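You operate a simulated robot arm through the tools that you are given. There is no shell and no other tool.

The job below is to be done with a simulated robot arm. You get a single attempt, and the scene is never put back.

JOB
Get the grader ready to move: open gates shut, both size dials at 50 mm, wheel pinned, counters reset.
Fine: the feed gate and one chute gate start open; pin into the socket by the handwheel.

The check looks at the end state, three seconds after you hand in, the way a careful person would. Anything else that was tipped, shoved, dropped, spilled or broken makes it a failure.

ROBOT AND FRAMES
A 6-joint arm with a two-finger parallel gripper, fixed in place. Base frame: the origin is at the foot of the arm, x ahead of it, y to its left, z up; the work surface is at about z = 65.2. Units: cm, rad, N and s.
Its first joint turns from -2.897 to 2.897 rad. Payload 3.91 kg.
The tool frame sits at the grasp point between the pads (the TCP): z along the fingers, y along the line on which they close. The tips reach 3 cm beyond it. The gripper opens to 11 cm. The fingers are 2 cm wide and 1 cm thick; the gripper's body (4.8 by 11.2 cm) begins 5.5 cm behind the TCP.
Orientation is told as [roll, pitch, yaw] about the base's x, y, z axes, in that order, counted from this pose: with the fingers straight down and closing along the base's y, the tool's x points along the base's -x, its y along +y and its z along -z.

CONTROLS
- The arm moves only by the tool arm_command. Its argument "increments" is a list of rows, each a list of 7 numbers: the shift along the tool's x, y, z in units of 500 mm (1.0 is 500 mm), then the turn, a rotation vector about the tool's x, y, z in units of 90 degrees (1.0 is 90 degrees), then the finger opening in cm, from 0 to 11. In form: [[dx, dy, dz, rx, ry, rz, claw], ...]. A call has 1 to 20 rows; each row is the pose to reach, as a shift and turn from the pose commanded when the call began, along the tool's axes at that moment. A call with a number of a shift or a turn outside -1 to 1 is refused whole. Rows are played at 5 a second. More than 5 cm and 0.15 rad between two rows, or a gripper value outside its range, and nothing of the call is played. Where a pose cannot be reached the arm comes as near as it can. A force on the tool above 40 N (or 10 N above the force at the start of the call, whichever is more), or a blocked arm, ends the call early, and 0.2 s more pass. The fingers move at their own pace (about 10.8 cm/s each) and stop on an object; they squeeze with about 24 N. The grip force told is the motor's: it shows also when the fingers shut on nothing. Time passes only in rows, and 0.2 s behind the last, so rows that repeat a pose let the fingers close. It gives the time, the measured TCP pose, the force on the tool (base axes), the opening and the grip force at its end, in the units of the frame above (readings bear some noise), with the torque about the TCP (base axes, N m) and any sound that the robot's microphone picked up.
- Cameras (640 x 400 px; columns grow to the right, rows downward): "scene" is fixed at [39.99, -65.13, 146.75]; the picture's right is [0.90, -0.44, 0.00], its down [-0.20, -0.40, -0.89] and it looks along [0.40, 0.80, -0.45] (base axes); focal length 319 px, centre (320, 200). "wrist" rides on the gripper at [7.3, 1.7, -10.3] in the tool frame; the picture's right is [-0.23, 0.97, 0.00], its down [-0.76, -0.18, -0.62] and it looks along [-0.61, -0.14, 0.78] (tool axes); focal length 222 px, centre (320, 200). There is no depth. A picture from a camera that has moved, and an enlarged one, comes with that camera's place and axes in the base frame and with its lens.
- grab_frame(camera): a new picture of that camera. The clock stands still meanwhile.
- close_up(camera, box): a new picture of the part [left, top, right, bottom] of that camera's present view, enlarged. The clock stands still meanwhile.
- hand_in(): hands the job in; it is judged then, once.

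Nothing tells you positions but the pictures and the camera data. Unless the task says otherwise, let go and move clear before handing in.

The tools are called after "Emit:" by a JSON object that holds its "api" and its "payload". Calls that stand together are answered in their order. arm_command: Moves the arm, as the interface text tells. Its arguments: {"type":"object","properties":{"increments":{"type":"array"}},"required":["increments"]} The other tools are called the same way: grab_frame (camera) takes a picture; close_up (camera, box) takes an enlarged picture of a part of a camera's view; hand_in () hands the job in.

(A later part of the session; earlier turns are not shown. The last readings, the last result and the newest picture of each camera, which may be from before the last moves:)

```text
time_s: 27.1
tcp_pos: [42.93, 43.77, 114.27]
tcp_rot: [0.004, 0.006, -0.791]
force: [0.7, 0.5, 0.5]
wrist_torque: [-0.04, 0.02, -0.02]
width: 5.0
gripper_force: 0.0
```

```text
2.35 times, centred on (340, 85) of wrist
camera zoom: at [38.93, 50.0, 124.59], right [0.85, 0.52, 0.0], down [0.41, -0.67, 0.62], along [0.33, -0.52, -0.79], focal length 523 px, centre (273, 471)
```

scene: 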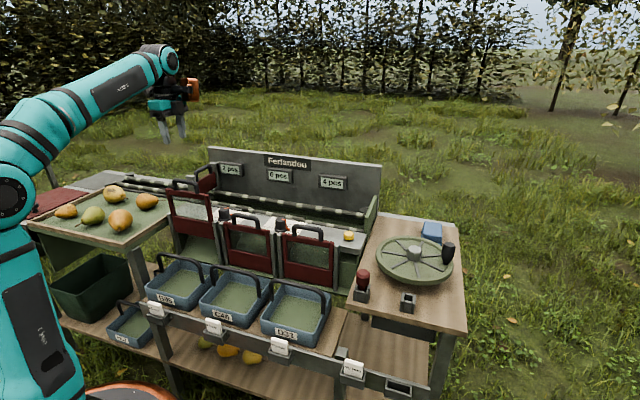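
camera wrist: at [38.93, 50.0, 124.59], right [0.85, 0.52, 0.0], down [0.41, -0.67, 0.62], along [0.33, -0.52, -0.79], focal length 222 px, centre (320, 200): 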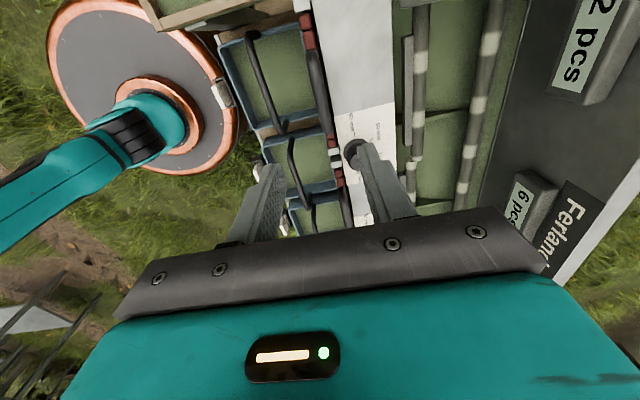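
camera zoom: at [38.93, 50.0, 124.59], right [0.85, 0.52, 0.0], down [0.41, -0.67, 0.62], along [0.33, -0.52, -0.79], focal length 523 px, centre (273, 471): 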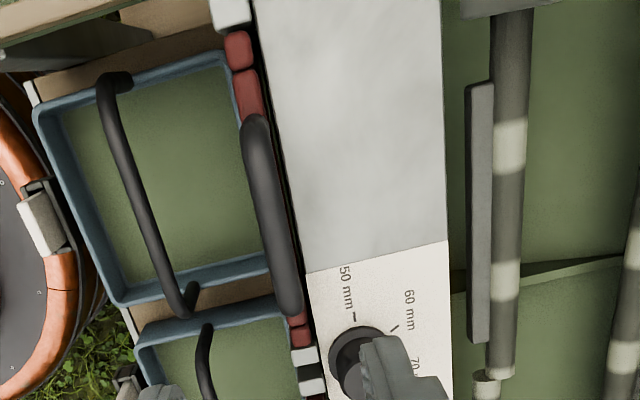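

The feed gate panel reaches the rollers and gate 1 matches its neighbours, so the gates are done. Next is dial 1, with its knob top near (53.55,38.9,93.1). I'll hover over it with the fingers turned so they stay clear of the gate posts through the turn.

Emit:
{"api": "arm_command", "payload": {"increments": [[-0.0547, 0.0207, 0, 0, 0, -0.0856, 6], [-0.1093, 0.0413, 0, 0, 0, -0.1712, 6], [-0.164, 0.062, 0, 0, 0, -0.2569, 6], [-0.2186, 0.0826, 0, 0, 0, -0.3425, 6], [-0.2186, 0.0826, 0.08, 0, 0, -0.3425, 6], [-0.2186, 0.0826, 0.16, 0, 0, -0.3425, 6]]}}

Emit:
{"api": "grab_frame", "payload": {"camera": "wrist"}}

Emit:
{"api": "close_up", "payload": {"camera": "wrist", "box": [240, 60, 400, 180]}}

Emit:
{"api": "close_up", "payload": {"camera": "scene", "box": [160, 140, 290, 240]}}

```text
time_s: 28.5
tcp_pos: [53.46, 39.02, 106.34]
tcp_rot: [0.007, 0.002, -0.251]
force: [0.4, -0.9, -0.3]
wrist_torque: [0.02, -0.04, -0.01]
width: 5.98
gripper_force: 0.0
```

```text
taken
camera wrist: at [46.93, 42.32, 116.52], right [0.46, 0.89, 0.01], down [0.69, -0.37, 0.62], along [0.55, -0.28, -0.78], focal length 222 px, centre (320, 200)
```

wrist: 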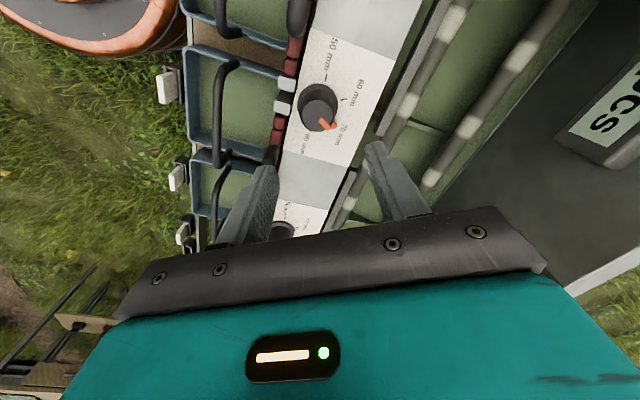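

```text
3.33 times, centred on (320, 120) of wrist
camera zoom: at [46.93, 42.32, 116.52], right [0.46, 0.89, 0.01], down [0.69, -0.37, 0.62], along [0.55, -0.28, -0.78], focal length 740 px, centre (320, 467)
```

zoom: 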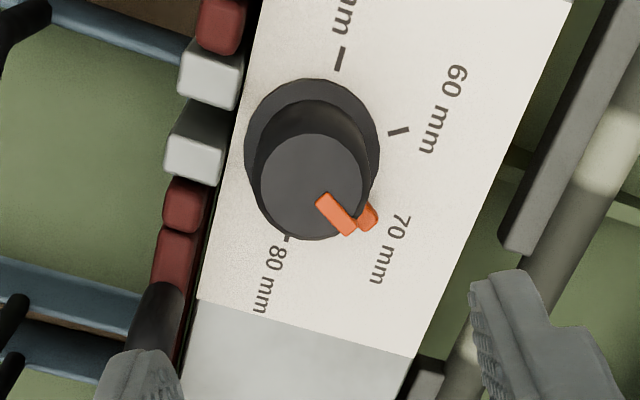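

```text
4.00 times, centred on (225, 190) of scene
camera zoom: at [39.99, -65.13, 146.75], right [0.9, -0.44, 0.0], down [-0.2, -0.4, -0.89], along [0.4, 0.8, -0.45], focal length 1276 px, centre (700, 240)
```

zoom: 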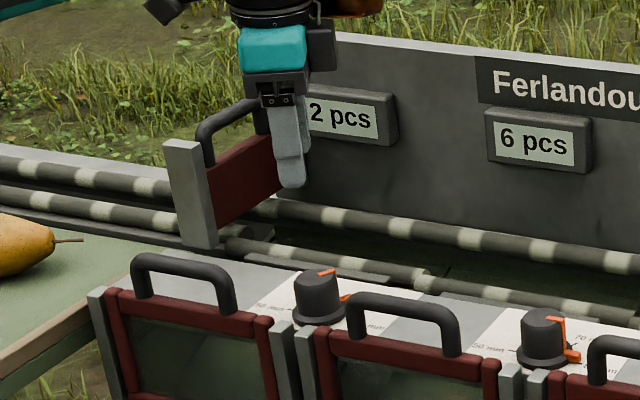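

The knob is within 0.3 cm of centre. Its pointer is at about 15° and the 50 tick at about 135°, so it needs +120°. I'll correct, descend with tips at about z=91, close, and read the forces.

Emit:
{"api": "arm_command", "payload": {"increments": [[0, -0.0058, 0.06, 0, 0, 0, 5], [0, -0.0058, 0.12, 0, 0, 0, 5], [0, -0.0058, 0.18, 0, 0, 0, 5], [0, -0.0058, 0.22, 0, 0, 0, 5], [0, -0.0058, 0.243, 0, 0, 0, 5], [0, -0.0058, 0.243, 0, 0, 0, 3], [0, -0.0058, 0.243, 0, 0, 0, 1], [0, -0.0058, 0.243, 0, 0, 0, 0]]}}

Emit:
{"api": "close_up", "payload": {"camera": "scene", "box": [180, 170, 280, 245]}}

Emit:
{"api": "grab_frame", "payload": {"camera": "wrist"}}

```text
time_s: 30.3
tcp_pos: [53.42, 38.76, 93.99]
tcp_rot: [0.01, 0.003, -0.251]
force: [6.4, 11.6, 5.3]
wrist_torque: [-0.32, -0.42, 0.0]
width: 3.77
gripper_force: 44.8
```

```text
5.33 times, centred on (230, 208) of scene
camera zoom: at [39.99, -65.13, 146.75], right [0.9, -0.44, 0.0], down [-0.2, -0.4, -0.89], along [0.4, 0.8, -0.45], focal length 1702 px, centre (800, 160)
```

zoom: 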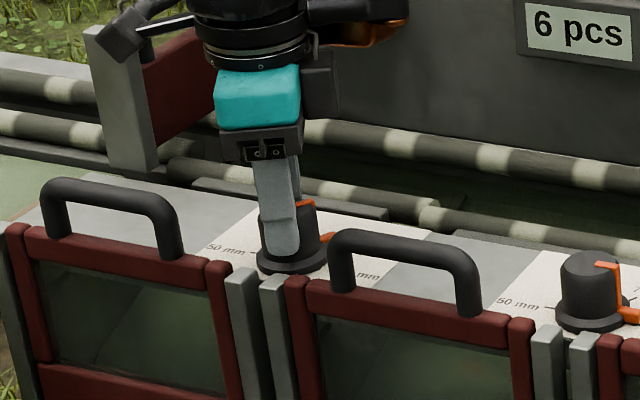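

```text
taken
camera wrist: at [46.78, 42.14, 104.3], right [0.46, 0.89, 0.01], down [0.69, -0.37, 0.62], along [0.55, -0.28, -0.78], focal length 222 px, centre (320, 200)
```

wrist: 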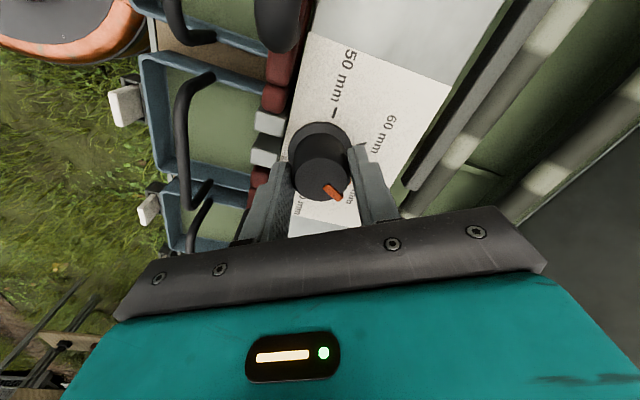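

The knob is gripped at 3.77 cm. I'll turn it 30° first and check the force and the pointer.

Emit:
{"api": "arm_command", "payload": {"increments": [[0, 0.0015, 0, 0, 0, -0.0667, 0], [0, 0.0015, 0, 0, 0, -0.1333, 0], [0, 0.0015, 0, 0, 0, -0.2, 0], [0, 0.0015, 0, 0, 0, -0.2667, 0], [0, 0.0015, 0, 0, 0, -0.3333, 0]]}}

Emit:
{"api": "grab_frame", "payload": {"camera": "wrist"}}

Emit:
{"api": "close_up", "payload": {"camera": "scene", "box": [180, 170, 280, 245]}}

```text
time_s: 31.5
tcp_pos: [53.52, 38.81, 94.04]
tcp_rot: [0.007, -0.002, 0.271]
force: [-16.4, -17.7, -2.4]
wrist_torque: [-1.39, 1.0, 0.03]
width: 3.75
gripper_force: 45.2
```

```text
taken
camera wrist: at [45.96, 38.3, 104.28], right [-0.04, 1.0, 0.01], down [0.78, 0.03, 0.62], along [0.62, 0.03, -0.78], focal length 222 px, centre (320, 200)
```

wrist: 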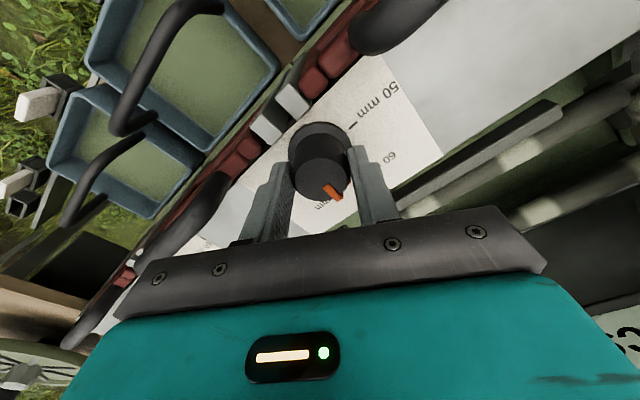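

```text
5.33 times, centred on (230, 208) of scene
camera zoom: at [39.99, -65.13, 146.75], right [0.9, -0.44, 0.0], down [-0.2, -0.4, -0.89], along [0.4, 0.8, -0.45], focal length 1702 px, centre (800, 160)
```

zoom: 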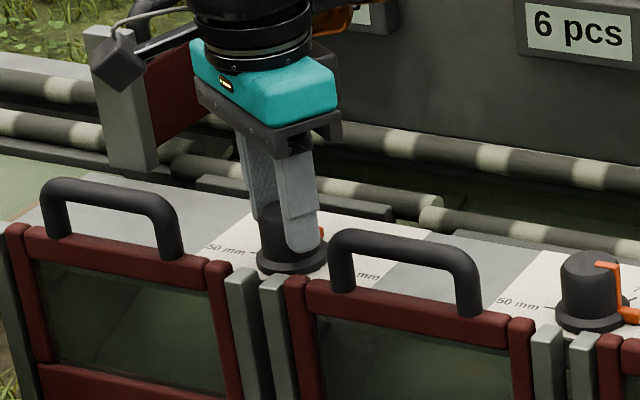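

The knob turns with the gripper. I'll relieve the side load slightly and continue the turn.

Emit:
{"api": "arm_command", "payload": {"increments": [[0.002, -0.0015, 0, 0, 0, -0.0667, 0], [0.002, -0.0015, 0, 0, 0, -0.1333, 0], [0.002, -0.0015, 0, 0, 0, -0.2, 0], [0.002, -0.0015, 0, 0, 0, -0.2667, 0], [0.002, -0.0015, 0, 0, 0, -0.3333, 0]]}}

```text
time_s: 32.7
tcp_pos: [53.5, 38.61, 94.1]
tcp_rot: [0.006, -0.004, 0.797]
force: [-6.2, -24.9, -9.1]
wrist_torque: [-1.62, 0.16, -0.07]
width: 3.79
gripper_force: 45.0
```

Emit:
{"api": "arm_command", "payload": {"increments": [[0.0033, -0.0018, 0, 0, 0, -0.0667, 0], [0.0033, -0.0018, 0, 0, 0, -0.1333, 0], [0.0033, -0.0018, 0, 0, 0, -0.2, 0], [0.0033, -0.0018, 0, 0, 0, -0.2667, 0], [0.0033, -0.0018, 0, 0, 0, -0.3333, 0]]}}

Emit:
{"api": "grab_frame", "payload": {"camera": "wrist"}}

```text
time_s: 33.9
tcp_pos: [53.54, 38.66, 94.04]
tcp_rot: [0.0, -0.009, 1.32]
force: [29.4, -0.3, 2.9]
wrist_torque: [-0.54, -1.04, -0.06]
width: 3.76
gripper_force: 44.4
```

```text
taken
camera wrist: at [50.06, 31.87, 104.21], right [-0.89, 0.46, 0.0], down [0.36, 0.69, 0.63], along [0.29, 0.56, -0.78], focal length 222 px, centre (320, 200)
```

wrist: 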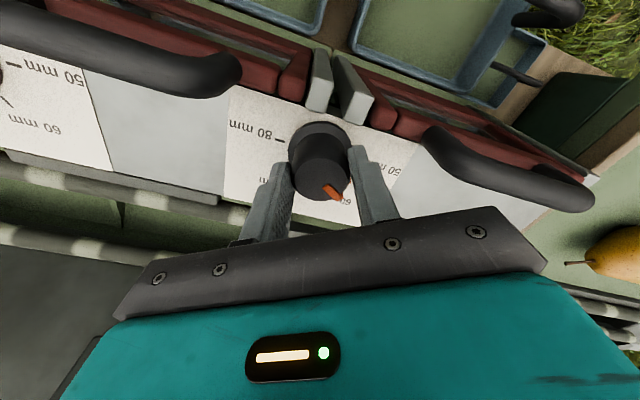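

The turn stands at 90° of 120°. I'll relieve the side force and do the final 30°.

Emit:
{"api": "arm_command", "payload": {"increments": [[-0.001, -0.0035, 0, 0, 0, -0.05, 0], [-0.001, -0.0035, 0, 0, 0, -0.1167, 0], [-0.001, -0.0035, 0, 0, 0, -0.1833, 0], [-0.001, -0.0035, 0, 0, 0, -0.25, 0], [-0.001, -0.0035, 0, 0, 0, -0.3333, 0]]}}

Emit:
{"api": "grab_frame", "payload": {"camera": "wrist"}}

Emit:
{"api": "close_up", "payload": {"camera": "wrist", "box": [240, 80, 420, 230]}}

Emit:
{"api": "close_up", "payload": {"camera": "scene", "box": [180, 170, 280, 245]}}

```text
time_s: 35.1
tcp_pos: [53.59, 38.39, 94.09]
tcp_rot: [-0.002, -0.008, 1.844]
force: [25.4, 1.1, 9.0]
wrist_torque: [0.46, 0.08, -0.23]
width: 3.78
gripper_force: 45.0
```

```text
taken
camera wrist: at [53.93, 31.04, 104.21], right [-1.0, -0.04, 0.0], down [-0.03, 0.78, 0.63], along [-0.03, 0.63, -0.78], focal length 222 px, centre (320, 200)
```

wrist: 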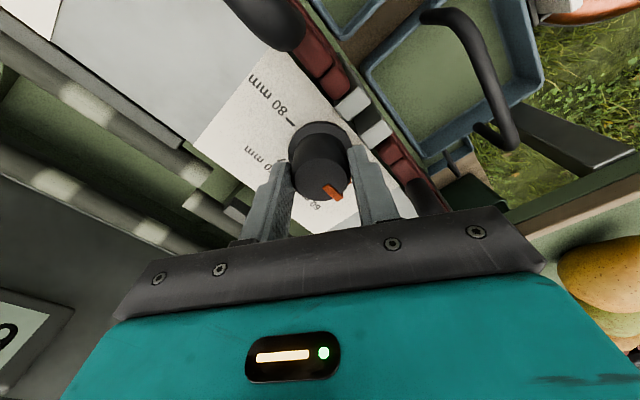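

```text
2.67 times, centred on (330, 155) of wrist
camera zoom: at [53.93, 31.04, 104.21], right [-1.0, -0.04, 0.0], down [-0.03, 0.78, 0.63], along [-0.03, 0.63, -0.78], focal length 592 px, centre (293, 320)
```

zoom: 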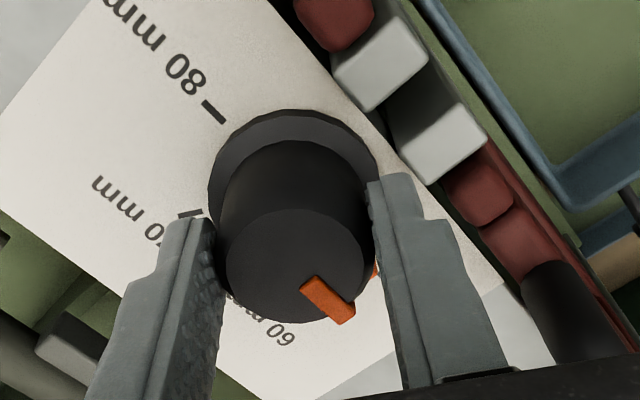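

```text
5.33 times, centred on (230, 208) of scene
camera zoom: at [39.99, -65.13, 146.75], right [0.9, -0.44, 0.0], down [-0.2, -0.4, -0.89], along [0.4, 0.8, -0.45], focal length 1702 px, centre (800, 160)
```

zoom: 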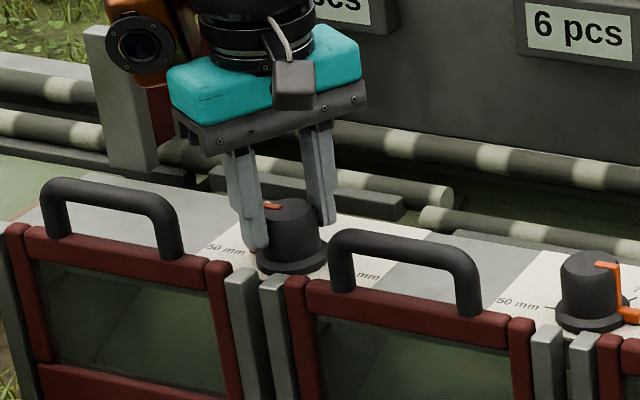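

The pointer should now be near 50. I'll relieve the side force, release and rise to check.

Emit:
{"api": "arm_command", "payload": {"increments": [[0.0008, -0.003, 0, 0, 0, 0, 0], [0.0008, -0.003, 0, 0, 0, 0, 2], [0.0008, -0.003, 0, 0, 0, 0, 5], [0.0008, -0.003, 0, 0, 0, 0, 5], [0.0008, -0.003, -0.06, 0, 0, 0, 5], [0.0008, -0.003, -0.14, 0, 0, 0, 5], [0.0008, -0.003, -0.22, 0, 0, 0, 5], [0.0008, -0.003, -0.26, 0, 0, 0, 5]]}}

Emit:
{"api": "close_up", "payload": {"camera": "wrist", "box": [240, 40, 400, 160]}}

Emit:
{"api": "close_up", "payload": {"camera": "scene", "box": [190, 190, 310, 250]}}

```text
time_s: 36.9
tcp_pos: [53.72, 38.49, 107.0]
tcp_rot: [-0.003, -0.007, 1.841]
force: [1.1, 0.3, 0.6]
wrist_torque: [-0.01, 0.01, -0.03]
width: 4.98
gripper_force: 0.0
```

```text
3.33 times, centred on (320, 100) of wrist
camera zoom: at [53.98, 30.97, 117.27], right [-1.0, -0.04, 0.0], down [-0.03, 0.78, 0.63], along [-0.03, 0.63, -0.78], focal length 740 px, centre (320, 533)
```

zoom: 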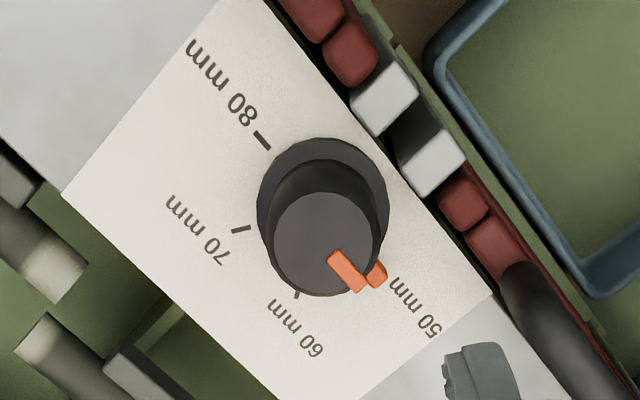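

```text
5.33 times, centred on (250, 220) of scene
camera zoom: at [39.99, -65.13, 146.75], right [0.9, -0.44, 0.0], down [-0.2, -0.4, -0.89], along [0.4, 0.8, -0.45], focal length 1702 px, centre (693, 93)
```

zoom: 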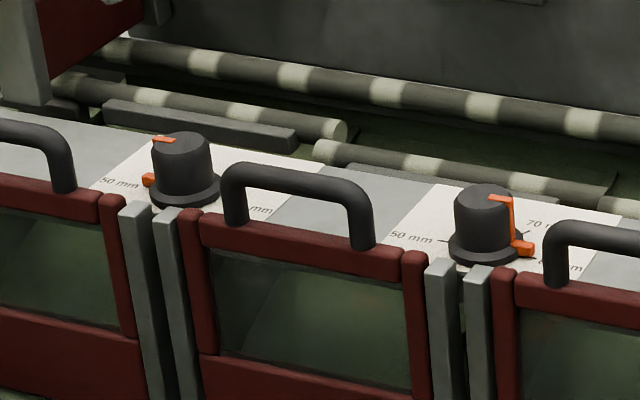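

The dial 1 pointer is at or very near 50. I'll zoom in tightly to see whether the tick peeks out on either side of the tab.

Emit:
{"api": "close_up", "payload": {"camera": "wrist", "box": [300, 70, 360, 115]}}

Emit:
{"api": "close_up", "payload": {"camera": "scene", "box": [200, 205, 240, 235]}}

Emit:
{"api": "close_up", "payload": {"camera": "scene", "box": [260, 210, 300, 240]}}

```text
8.89 times, centred on (330, 92) of wrist
camera zoom: at [53.98, 30.97, 117.27], right [-1.0, -0.04, 0.0], down [-0.03, 0.78, 0.63], along [-0.03, 0.63, -0.78], focal length 1974 px, centre (231, 1156)
```

zoom: 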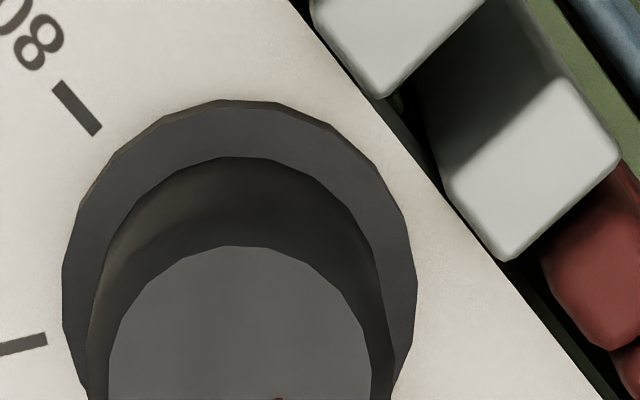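

```text
13.33 times, centred on (220, 220) of scene
camera zoom: at [39.99, -65.13, 146.75], right [0.9, -0.44, 0.0], down [-0.2, -0.4, -0.89], along [0.4, 0.8, -0.45], focal length 4254 px, centre (1653, -67)
```

zoom: 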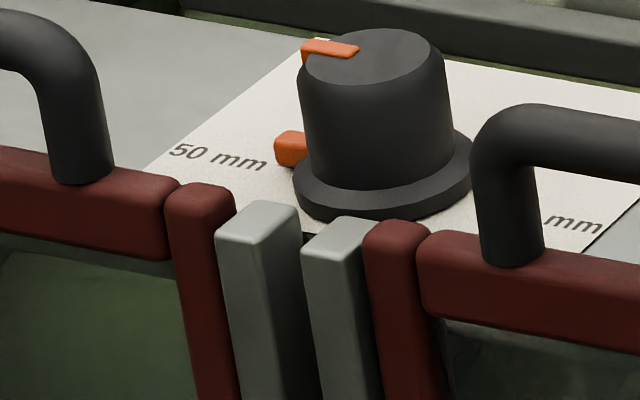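

```text
13.33 times, centred on (280, 225) of scene
camera zoom: at [39.99, -65.13, 146.75], right [0.9, -0.44, 0.0], down [-0.2, -0.4, -0.89], along [0.4, 0.8, -0.45], focal length 4254 px, centre (853, -133)
```

zoom: 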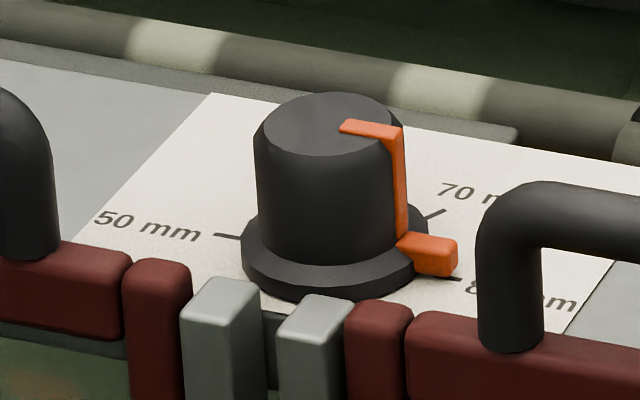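

Emit:
{"api": "close_up", "payload": {"camera": "wrist", "box": [295, 75, 359, 123]}}

```text
8.33 times, centred on (327, 99) of wrist
camera zoom: at [53.98, 30.97, 117.27], right [-1.0, -0.04, 0.0], down [-0.03, 0.78, 0.63], along [-0.03, 0.63, -0.78], focal length 1851 px, centre (262, 1042)
```

zoom: 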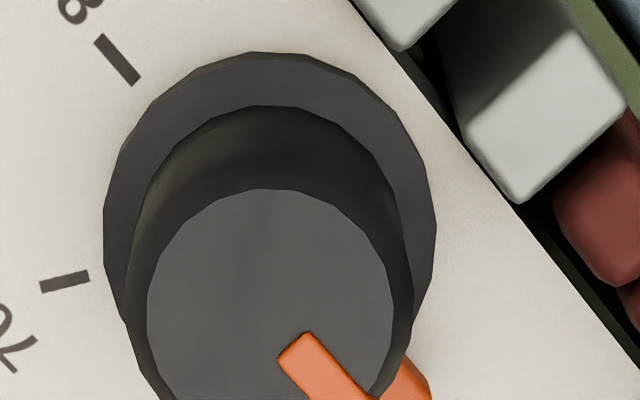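

Dial 1 reads 50 to within about 2°, and I'll recheck it from another angle. Dial 2 is near (69.05,23.15), so I'll start moving toward it while turning back.

Emit:
{"api": "arm_command", "payload": {"increments": [[0.027, -0.0153, 0, 0, 0, 0.0837, 5], [0.0539, -0.0305, 0, 0, 0, 0.1674, 5], [0.0809, -0.0458, 0, 0, 0, 0.2511, 5], [0.1079, -0.0611, 0, 0, 0, 0.3349, 5], [0.1349, -0.0764, 0, 0, 0, 0.4186, 5], [0.1618, -0.0916, 0, 0, 0, 0.5023, 5], [0.1888, -0.1069, 0, 0, 0, 0.586, 5]]}}

Emit:
{"api": "grab_frame", "payload": {"camera": "wrist"}}

```text
time_s: 38.5
tcp_pos: [61.44, 30.76, 106.94]
tcp_rot: [0.004, -0.006, 0.919]
force: [-0.3, -0.1, 0.4]
wrist_torque: [0.0, -0.02, 0.03]
width: 5.03
gripper_force: 0.0
```

```text
taken
camera wrist: at [55.6, 26.01, 117.15], right [-0.64, 0.77, 0.01], down [0.6, 0.49, 0.63], along [0.48, 0.4, -0.78], focal length 222 px, centre (320, 200)
```

wrist: 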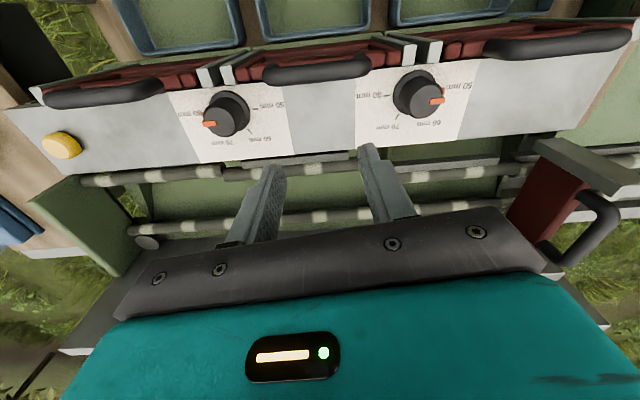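

Both dials are visible from behind. I'll zoom in on each of them.

Emit:
{"api": "close_up", "payload": {"camera": "wrist", "box": [370, 50, 482, 134]}}

Emit:
{"api": "close_up", "payload": {"camera": "wrist", "box": [170, 75, 290, 165]}}

Emit:
{"api": "close_up", "payload": {"camera": "wrist", "box": [0, 80, 160, 200]}}

Emit:
{"api": "close_up", "payload": {"camera": "wrist", "box": [480, 110, 640, 270]}}

```text
4.76 times, centred on (426, 92) of wrist
camera zoom: at [55.6, 26.01, 117.15], right [-0.64, 0.77, 0.01], down [0.6, 0.49, 0.63], along [0.48, 0.4, -0.78], focal length 1058 px, centre (-185, 714)
```

zoom: 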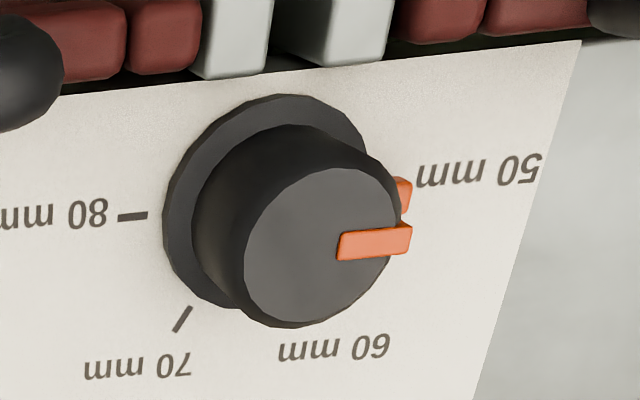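

```text
4.44 times, centred on (230, 120) of wrist
camera zoom: at [55.6, 26.01, 117.15], right [-0.64, 0.77, 0.01], down [0.6, 0.49, 0.63], along [0.48, 0.4, -0.78], focal length 987 px, centre (720, 556)
```

zoom: 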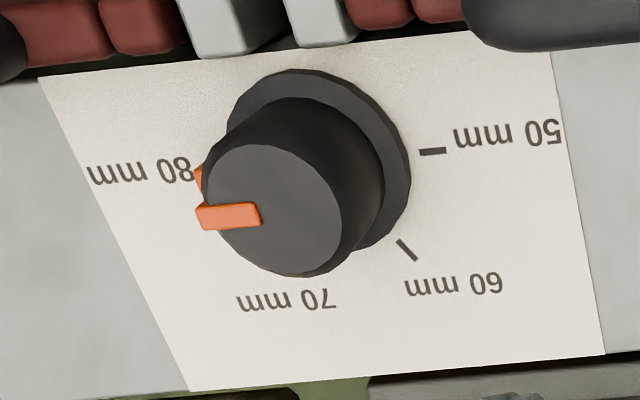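

```text
3.33 times, centred on (80, 140) of wrist
camera zoom: at [55.6, 26.01, 117.15], right [-0.64, 0.77, 0.01], down [0.6, 0.49, 0.63], along [0.48, 0.4, -0.78], focal length 740 px, centre (1120, 400)
```

zoom: 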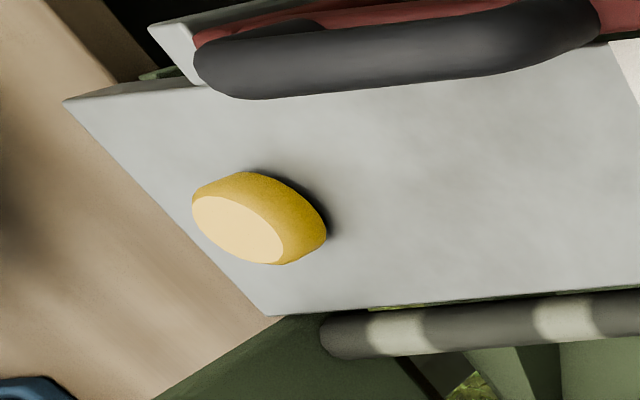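

```text
2.50 times, centred on (560, 190) of wrist
camera zoom: at [55.6, 26.01, 117.15], right [-0.64, 0.77, 0.01], down [0.6, 0.49, 0.63], along [0.48, 0.4, -0.78], focal length 555 px, centre (-280, 225)
```

zoom: 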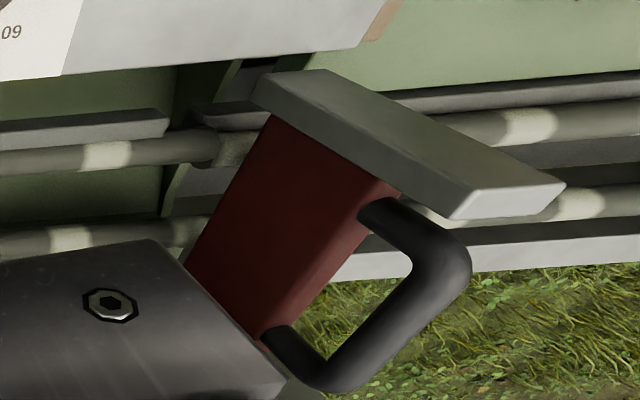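

Dial 1's pointer sits at 50, and dial 2's at 80, so dial 2 needs 180° counter-clockwise. I'll move over dial 2 with the tool squared at yaw 0.

Emit:
{"api": "arm_command", "payload": {"increments": [[0.0044, -0.0305, 0, 0, 0, 0.0836, 5], [0.0088, -0.0611, 0, 0, 0, 0.1671, 5], [0.0132, -0.0916, 0, 0, 0, 0.2507, 5], [0.0176, -0.1221, 0, 0, 0, 0.3343, 5], [0.022, -0.1526, 0, 0, 0, 0.4179, 5], [0.0264, -0.1832, 0, 0, 0, 0.5014, 5], [0.0308, -0.2137, 0.008, 0, 0, 0.585, 5]]}}

Emit:
{"api": "grab_frame", "payload": {"camera": "wrist"}}

Emit:
{"api": "close_up", "payload": {"camera": "wrist", "box": [240, 40, 400, 160]}}

```text
time_s: 40.1
tcp_pos: [69.05, 23.04, 106.53]
tcp_rot: [0.008, 0.001, 0.0]
force: [-0.5, 0.6, -0.6]
wrist_torque: [-0.02, -0.06, -0.02]
width: 4.99
gripper_force: 0.0
```

```text
taken
camera wrist: at [61.72, 24.69, 116.78], right [0.23, 0.97, 0.01], down [0.76, -0.18, 0.62], along [0.61, -0.14, -0.78], focal length 222 px, centre (320, 200)
```

wrist: 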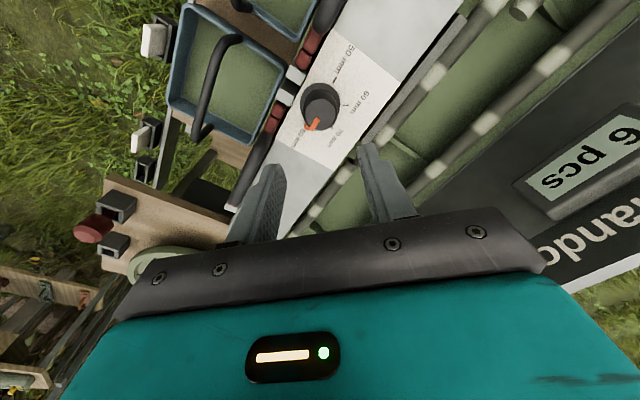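

```text
3.33 times, centred on (320, 100) of wrist
camera zoom: at [61.72, 24.69, 116.78], right [0.23, 0.97, 0.01], down [0.76, -0.18, 0.62], along [0.61, -0.14, -0.78], focal length 740 px, centre (320, 533)
```

zoom: 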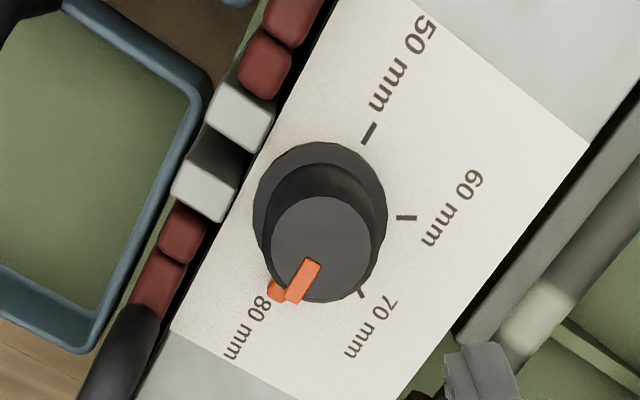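

Centred on dial 2. I'll descend and grip the knob.

Emit:
{"api": "arm_command", "payload": {"increments": [[0, 0, 0.06, 0, 0, 0, 5], [0, 0, 0.12, 0, 0, 0, 5], [0, 0, 0.18, 0, 0, 0, 5], [0, 0, 0.23, 0, 0, 0, 5], [0, 0, 0.25, 0, 0, 0, 5], [0, 0, 0.25, 0, 0, 0, 3], [0, 0, 0.25, 0, 0, 0, 1], [0, 0, 0.25, 0, 0, 0, 0]]}}

Emit:
{"api": "close_up", "payload": {"camera": "wrist", "box": [240, 80, 420, 230]}}

Emit:
{"api": "close_up", "payload": {"camera": "scene", "box": [240, 180, 340, 255]}}

```text
time_s: 41.9
tcp_pos: [68.87, 23.14, 94.08]
tcp_rot: [0.009, -0.001, 0.003]
force: [-0.3, -3.0, -5.5]
wrist_torque: [-1.02, -1.28, 0.0]
width: 3.67
gripper_force: 45.2
```

```text
2.67 times, centred on (330, 155) of wrist
camera zoom: at [61.64, 24.77, 104.27], right [0.22, 0.97, 0.01], down [0.76, -0.18, 0.62], along [0.61, -0.13, -0.78], focal length 592 px, centre (293, 320)
```

zoom: 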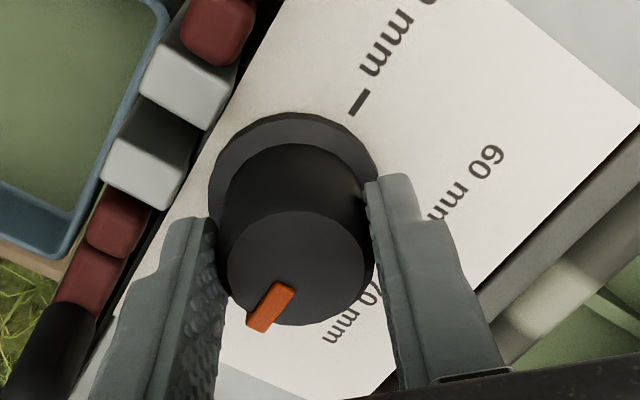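

```text
5.33 times, centred on (290, 218) of scene
camera zoom: at [39.99, -65.13, 146.75], right [0.9, -0.44, 0.0], down [-0.2, -0.4, -0.89], along [0.4, 0.8, -0.45], focal length 1702 px, centre (480, 107)
```

zoom: 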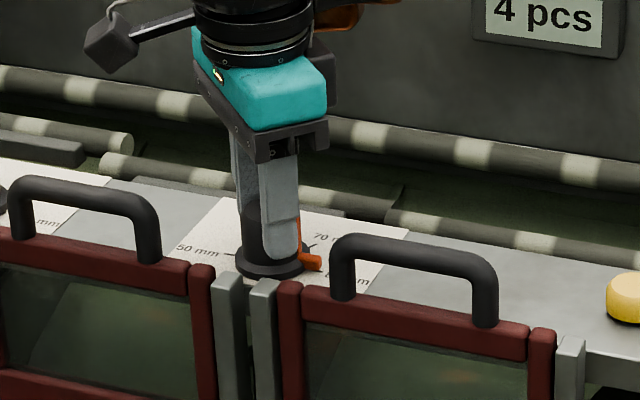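

Knob 2 is gripped at 3.67 cm with low force. I'll turn it in stages.

Emit:
{"api": "arm_command", "payload": {"increments": [[0, 0, 0, 0, 0, -0.0667, 0], [0, 0, 0, 0, 0, -0.1333, 0], [0, 0, 0, 0, 0, -0.2, 0], [0, 0, 0, 0, 0, -0.2667, 0], [0, 0, 0, 0, 0, -0.3333, 0]]}}

```text
time_s: 43.1
tcp_pos: [68.95, 23.07, 94.07]
tcp_rot: [0.008, -0.002, 0.528]
force: [-11.5, -21.4, -3.9]
wrist_torque: [-1.74, 0.6, -0.01]
width: 3.67
gripper_force: 44.8
```

Emit:
{"api": "arm_command", "payload": {"increments": [[0.0029, -0.0018, 0, 0, 0, -0.0667, 0], [0.0029, -0.0018, 0, 0, 0, -0.1333, 0], [0.0029, -0.0018, 0, 0, 0, -0.2, 0], [0.0029, -0.0018, 0, 0, 0, -0.2667, 0], [0.0029, -0.0018, 0, 0, 0, -0.3333, 0]]}}

```text
time_s: 44.3
tcp_pos: [68.99, 23.02, 94.1]
tcp_rot: [0.003, -0.008, 1.053]
force: [24.5, -15.2, 7.9]
wrist_torque: [-1.39, -0.3, -0.07]
width: 3.68
gripper_force: 45.5
```

Emit:
{"api": "arm_command", "payload": {"increments": [[0, -0.0035, 0, 0, 0, -0.0667, 0], [0, -0.0035, 0, 0, 0, -0.1333, 0], [0, -0.0035, 0, 0, 0, -0.2, 0], [0, -0.0035, 0, 0, 0, -0.2667, 0], [0, -0.0035, 0, 0, 0, -0.3333, 0]]}}

Emit:
{"api": "close_up", "payload": {"camera": "wrist", "box": [240, 80, 420, 230]}}

Emit:
{"api": "close_up", "payload": {"camera": "scene", "box": [240, 180, 340, 255]}}

```text
time_s: 45.5
tcp_pos: [69.14, 22.9, 94.03]
tcp_rot: [-0.002, -0.01, 1.573]
force: [28.8, -6.2, 16.8]
wrist_torque: [-0.59, -0.39, -0.06]
width: 3.66
gripper_force: 45.0
```

```text
2.67 times, centred on (330, 155) of wrist
camera zoom: at [67.44, 15.61, 104.18], right [-0.97, 0.22, 0.0], down [0.17, 0.76, 0.63], along [0.14, 0.61, -0.78], focal length 592 px, centre (293, 320)
```

zoom: 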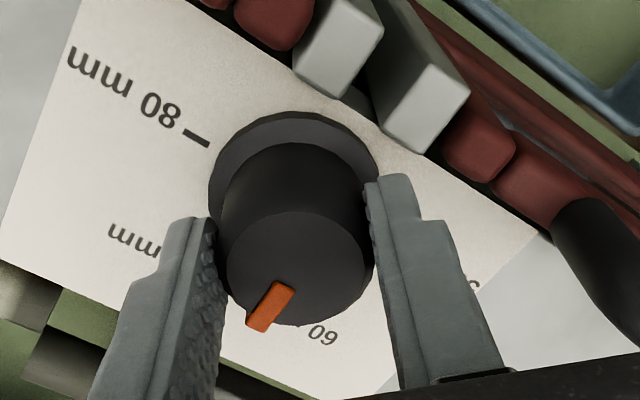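

```text
5.33 times, centred on (290, 218) of scene
camera zoom: at [39.99, -65.13, 146.75], right [0.9, -0.44, 0.0], down [-0.2, -0.4, -0.89], along [0.4, 0.8, -0.45], focal length 1702 px, centre (480, 107)
```

zoom: 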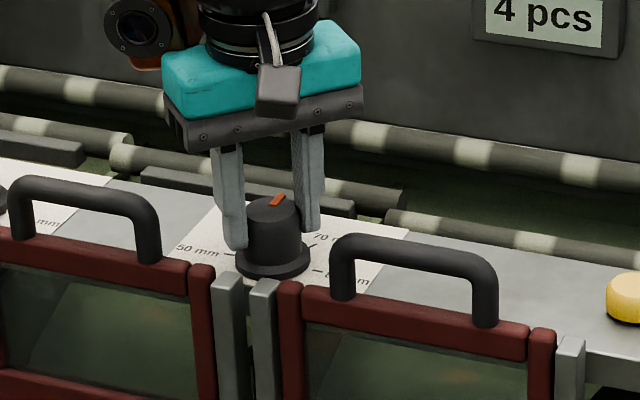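

Knob 2 has turned 90°. I'll release, rise above the knob, turn back 90° and regrip for the remaining 90°.

Emit:
{"api": "arm_command", "payload": {"increments": [[0.0008, -0.004, 0, 0, 0, 0, 0], [0.0008, -0.004, 0, 0, 0, 0, 2], [0.0008, -0.004, 0, 0, 0, 0, 5], [0.0008, -0.004, -0.02, 0, 0, 0, 5], [0.0008, -0.004, -0.08, 0, 0, 0, 5], [0.0008, -0.004, -0.14, 0, 0, 0, 5]]}}

Emit:
{"api": "arm_command", "payload": {"increments": [[0, 0, 0, 0, 0, 0.0833, 5], [0, 0, 0, 0, 0, 0.1667, 5], [0, 0, 0, 0, 0, 0.25, 5], [0, 0, 0, 0, 0, 0.3333, 5], [0, 0, 0, 0, 0, 0.4167, 5], [0, 0, 0, 0, 0, 0.5, 5], [0, 0, 0, 0, 0, 0.5833, 5], [0, 0, 0, 0, 0, 0.6667, 5], [0, 0, 0, 0, 0, 0.75, 5], [0, 0, 0, 0, 0, 0.8333, 5], [0, 0, 0, 0, 0, 0.9167, 5], [0, 0, 0, 0, 0, 1.0, 5]]}}

Emit:
{"api": "close_up", "payload": {"camera": "wrist", "box": [240, 60, 400, 180]}}

Emit:
{"api": "close_up", "payload": {"camera": "scene", "box": [240, 180, 340, 255]}}

```text
time_s: 46.9
tcp_pos: [69.34, 22.98, 100.94]
tcp_rot: [0.0, -0.006, 1.573]
force: [0.2, 0.2, -0.3]
wrist_torque: [-0.05, 0.02, -0.04]
width: 5.01
gripper_force: 0.0
```

```text
time_s: 49.5
tcp_pos: [69.2, 22.91, 101.06]
tcp_rot: [0.008, -0.001, 0.002]
force: [0.6, 0.1, 0.1]
wrist_torque: [-0.02, -0.02, -0.01]
width: 5.01
gripper_force: 0.0
```

```text
3.33 times, centred on (320, 120) of wrist
camera zoom: at [61.96, 24.48, 111.25], right [0.23, 0.97, 0.01], down [0.76, -0.18, 0.62], along [0.61, -0.14, -0.78], focal length 740 px, centre (320, 467)
```

zoom: 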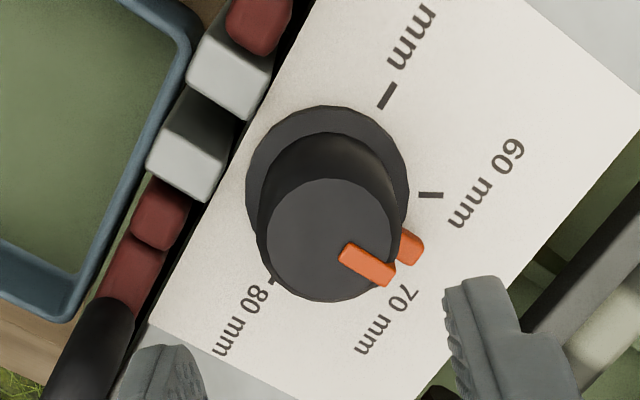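

```text
5.33 times, centred on (290, 218) of scene
camera zoom: at [39.99, -65.13, 146.75], right [0.9, -0.44, 0.0], down [-0.2, -0.4, -0.89], along [0.4, 0.8, -0.45], focal length 1702 px, centre (480, 107)
```

zoom: 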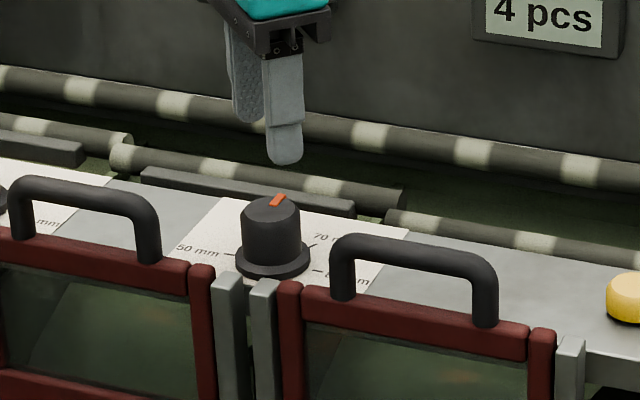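

The pointer is midway between 60 and 70, as expected. I'll recentre slightly, descend, regrip and turn the remaining 90°.

Emit:
{"api": "arm_command", "payload": {"increments": [[0.005, 0.0054, 0.03, 0, 0, 0, 5], [0.005, 0.0054, 0.08, 0, 0, 0, 5], [0.005, 0.0054, 0.12, 0, 0, 0, 5], [0.005, 0.0054, 0.1402, 0, 0, 0, 5], [0.005, 0.0054, 0.1402, 0, 0, 0, 3], [0.005, 0.0054, 0.1402, 0, 0, 0, 1], [0.005, 0.0054, 0.1402, 0, 0, 0, 0]]}}

Emit:
{"api": "close_up", "payload": {"camera": "wrist", "box": [240, 80, 420, 230]}}

```text
time_s: 51.1
tcp_pos: [69.14, 23.11, 93.93]
tcp_rot: [0.007, 0.001, 0.003]
force: [0.1, -1.9, -3.9]
wrist_torque: [-1.06, -1.2, -0.04]
width: 3.66
gripper_force: 44.9
```

```text
2.67 times, centred on (330, 155) of wrist
camera zoom: at [61.69, 24.77, 104.2], right [0.22, 0.97, 0.01], down [0.76, -0.18, 0.62], along [0.61, -0.13, -0.78], focal length 592 px, centre (293, 320)
```

zoom: 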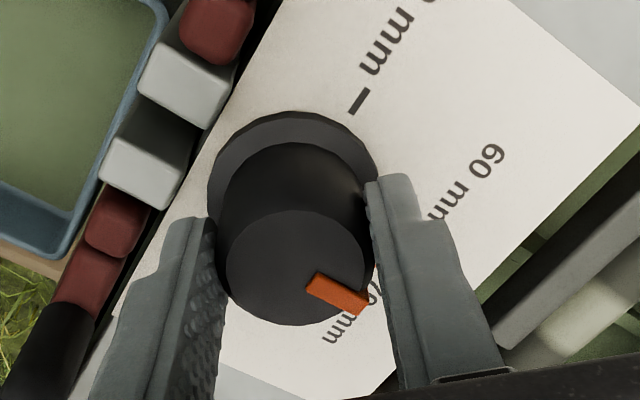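

Emit:
{"api": "arm_command", "payload": {"increments": [[0, 0, 0, 0, 0, -0.0667, 0], [0, 0, 0, 0, 0, -0.1333, 0], [0, 0, 0, 0, 0, -0.2, 0], [0.001, 0, 0, 0, 0, -0.2667, 0], [0.001, 0, 0, 0, 0, -0.3333, 0]]}}

```text
time_s: 52.3
tcp_pos: [68.93, 23.12, 94.04]
tcp_rot: [0.007, -0.003, 0.526]
force: [4.5, -15.9, -8.0]
wrist_torque: [-1.58, 0.07, -0.06]
width: 3.65
gripper_force: 44.8
```

The turn is going smoothly with modest force, so I'll continue.

Emit:
{"api": "arm_command", "payload": {"increments": [[0.0006, -0.0022, 0, 0, 0, -0.0667, 0], [0.0006, -0.0022, 0, 0, 0, -0.1333, 0], [0.0006, -0.0022, 0, 0, 0, -0.2, 0], [0.0006, -0.0022, 0, 0, 0, -0.2667, 0], [0.0006, -0.0022, 0, 0, 0, -0.3333, 0]]}}

```text
time_s: 53.5
tcp_pos: [69.12, 22.97, 93.99]
tcp_rot: [0.002, -0.009, 1.049]
force: [8.6, -14.2, -13.2]
wrist_torque: [-0.98, -0.48, -0.04]
width: 3.68
gripper_force: 45.1
```

Emit:
{"api": "arm_command", "payload": {"increments": [[0.001, -0.002, 0, 0, 0, -0.0667, 0], [0.001, -0.002, 0, 0, 0, -0.1333, 0], [0.001, -0.002, 0, 0, 0, -0.2, 0], [0.001, -0.002, 0, 0, 0, -0.2667, 0], [0.001, -0.002, 0, 0, 0, -0.334, 0], [0.001, -0.002, 0, 0, 0, -0.334, 0]]}}

Emit:
{"api": "close_up", "payload": {"camera": "wrist", "box": [240, 80, 420, 230]}}

```text
time_s: 54.9
tcp_pos: [69.22, 23.07, 93.98]
tcp_rot: [0.0, -0.008, 1.575]
force: [24.1, -2.6, -6.5]
wrist_torque: [0.04, -0.46, -0.35]
width: 3.64
gripper_force: 45.0
```

```text
2.67 times, centred on (330, 155) of wrist
camera zoom: at [67.46, 15.66, 104.14], right [-0.97, 0.22, 0.0], down [0.17, 0.76, 0.63], along [0.14, 0.61, -0.78], focal length 592 px, centre (293, 320)
```

zoom: 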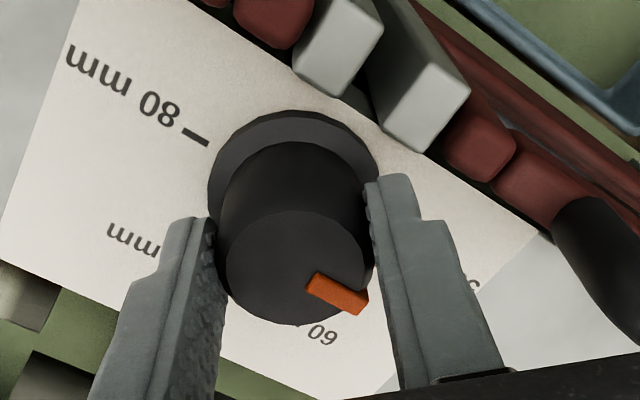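

Dial 2 has turned the full 180°, and a slight torque suggests the end stop. I'll relieve, release and rise to inspect.

Emit:
{"api": "arm_command", "payload": {"increments": [[0, -0.0034, 0, 0, 0, 0, 0], [0, -0.0034, 0, 0, 0, 0, 2], [0, -0.0034, 0, 0, 0, 0, 5], [0, -0.0034, 0, 0, 0, 0, 5], [0, -0.0034, -0.05, 0, 0, 0, 5], [0, -0.0034, -0.13, 0, 0, 0, 5], [0, -0.0034, -0.21, 0, 0, 0, 5], [0, -0.0034, -0.29, 0, 0, 0, 5]]}}

Emit:
{"api": "close_up", "payload": {"camera": "wrist", "box": [240, 40, 400, 160]}}

Emit:
{"api": "close_up", "payload": {"camera": "scene", "box": [260, 210, 300, 240]}}

Emit:
{"api": "close_up", "payload": {"camera": "scene", "box": [200, 205, 240, 235]}}

```text
time_s: 56.7
tcp_pos: [69.11, 22.92, 108.44]
tcp_rot: [0.002, -0.007, 1.573]
force: [0.1, -0.2, -0.3]
wrist_torque: [-0.01, 0.0, 0.03]
width: 5.0
gripper_force: 0.1
```

```text
3.33 times, centred on (320, 100) of wrist
camera zoom: at [67.47, 15.57, 118.59], right [-0.97, 0.22, 0.0], down [0.18, 0.76, 0.63], along [0.14, 0.61, -0.78], focal length 740 px, centre (320, 533)
```

zoom: 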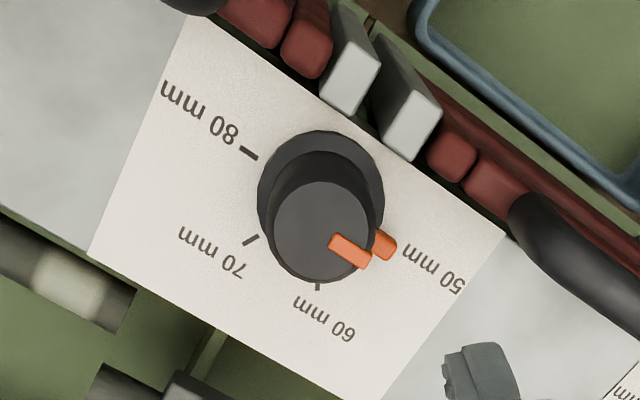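

```text
13.33 times, centred on (280, 225) of scene
camera zoom: at [39.99, -65.13, 146.75], right [0.9, -0.44, 0.0], down [-0.2, -0.4, -0.89], along [0.4, 0.8, -0.45], focal length 4254 px, centre (853, -133)
```

zoom: 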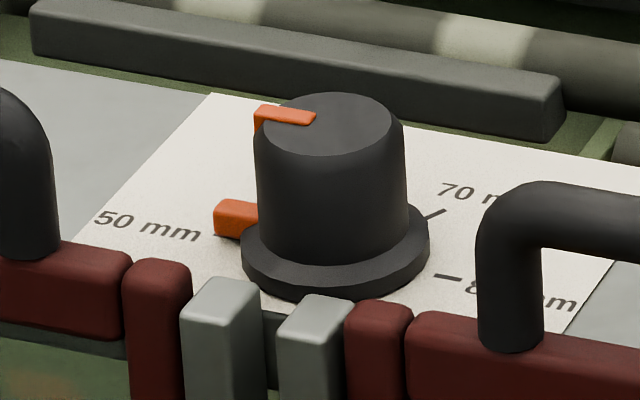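

```text
13.33 times, centred on (220, 220) of scene
camera zoom: at [39.99, -65.13, 146.75], right [0.9, -0.44, 0.0], down [-0.2, -0.4, -0.89], along [0.4, 0.8, -0.45], focal length 4254 px, centre (1653, -67)
```

zoom: 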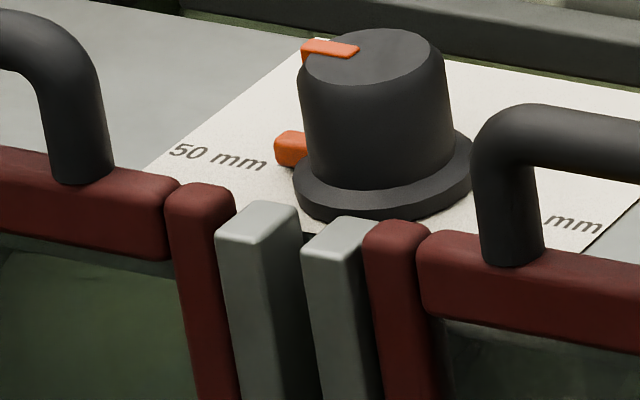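

Both pointers line up with the 50 marks from two views. Next is the yellow reset button near (86.6,8.0) with its top at about z=90.9. I'll hover over it with closed fingers.

Emit:
{"api": "arm_command", "payload": {"increments": [[0.0248, -0.0292, 0, 0, 0, 0.0833, 4], [0.0497, -0.0583, 0, 0, 0, 0.1667, 2], [0.0745, -0.0875, 0, 0, 0, 0.25, 0], [0.0993, -0.1167, 0, 0, 0, 0.3333, 0], [0.1242, -0.1458, 0, 0, 0, 0.4167, 0], [0.149, -0.175, 0, 0, 0, 0.5, 0], [0.1738, -0.2042, 0, 0, 0, 0.5833, 0], [0.1987, -0.2333, 0, 0, 0, 0.6667, 0], [0.2235, -0.2625, 0, 0, 0, 0.75, 0], [0.2483, -0.2917, 0, 0, 0, 0.8333, 0], [0.2732, -0.3208, 0, 0, 0, 0.9167, 0], [0.298, -0.35, 0, 0, 0, 1.0, 0]]}}

Emit:
{"api": "grab_frame", "payload": {"camera": "wrist"}}

Emit:
{"api": "grab_frame", "payload": {"camera": "scene"}}

```text
time_s: 59.3
tcp_pos: [86.82, 8.07, 108.31]
tcp_rot: [0.008, 0.001, 0.002]
force: [0.4, 0.4, -0.8]
wrist_torque: [0.0, 0.0, -0.01]
width: 0.01
gripper_force: 24.9
```

```text
taken
camera wrist: at [79.45, 9.62, 118.58], right [0.23, 0.97, 0.01], down [0.76, -0.18, 0.62], along [0.61, -0.13, -0.78], focal length 222 px, centre (320, 200)
```

wrist: 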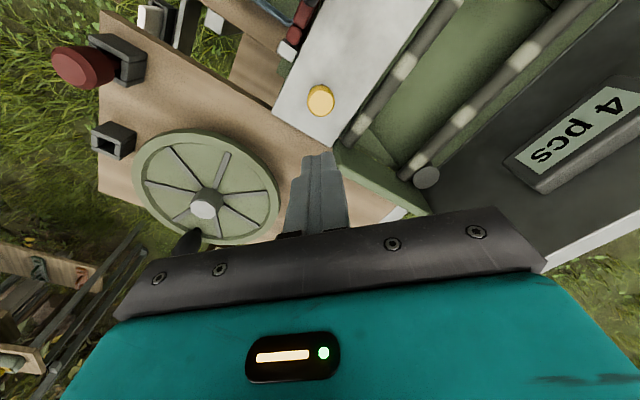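

```text
taken
```

scene: 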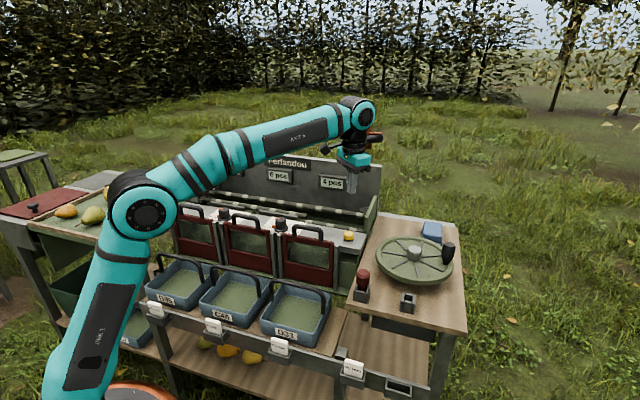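

This view shows the button, the wheel, the pin holder and the empty socket. I'll zoom in on each.

Emit:
{"api": "close_up", "payload": {"camera": "wrist", "box": [280, 60, 360, 140]}}

Emit:
{"api": "close_up", "payload": {"camera": "wrist", "box": [30, 0, 290, 260]}}

Emit:
{"api": "close_up", "payload": {"camera": "scene", "box": [340, 255, 430, 320]}}

```text
5.00 times, centred on (320, 100) of wrist
camera zoom: at [79.45, 9.62, 118.58], right [0.23, 0.97, 0.01], down [0.76, -0.18, 0.62], along [0.61, -0.13, -0.78], focal length 1111 px, centre (320, 700)
```

zoom: 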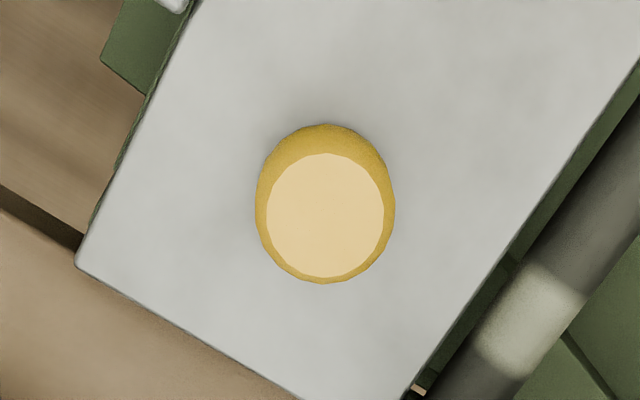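

```text
1.54 times, centred on (160, 130) of wrist
camera zoom: at [79.45, 9.62, 118.58], right [0.23, 0.97, 0.01], down [0.76, -0.18, 0.62], along [0.61, -0.13, -0.78], focal length 342 px, centre (566, 308)
```

zoom: 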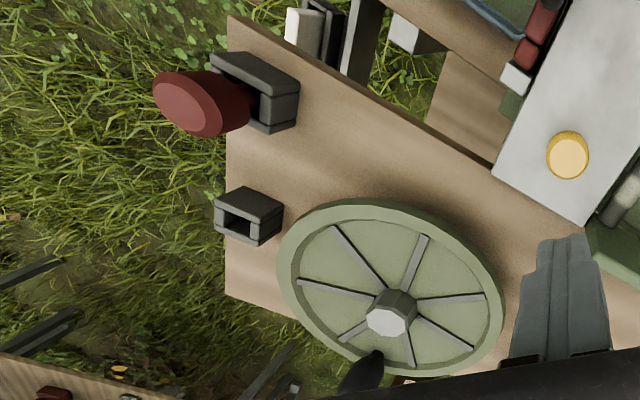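

```text
6.15 times, centred on (385, 288) of scene
camera zoom: at [39.99, -65.13, 146.75], right [0.9, -0.44, 0.0], down [-0.2, -0.4, -0.89], along [0.4, 0.8, -0.45], focal length 1964 px, centre (-80, -338)
```

zoom: 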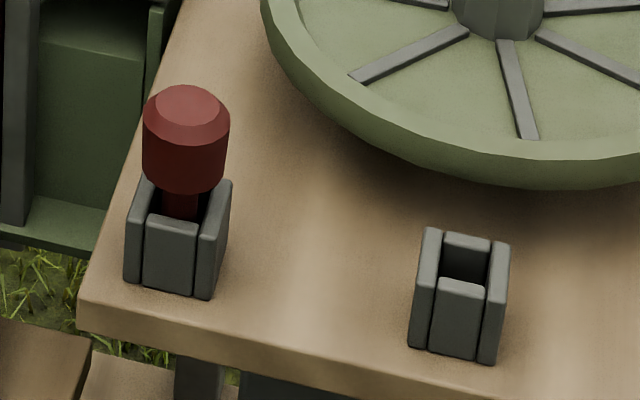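

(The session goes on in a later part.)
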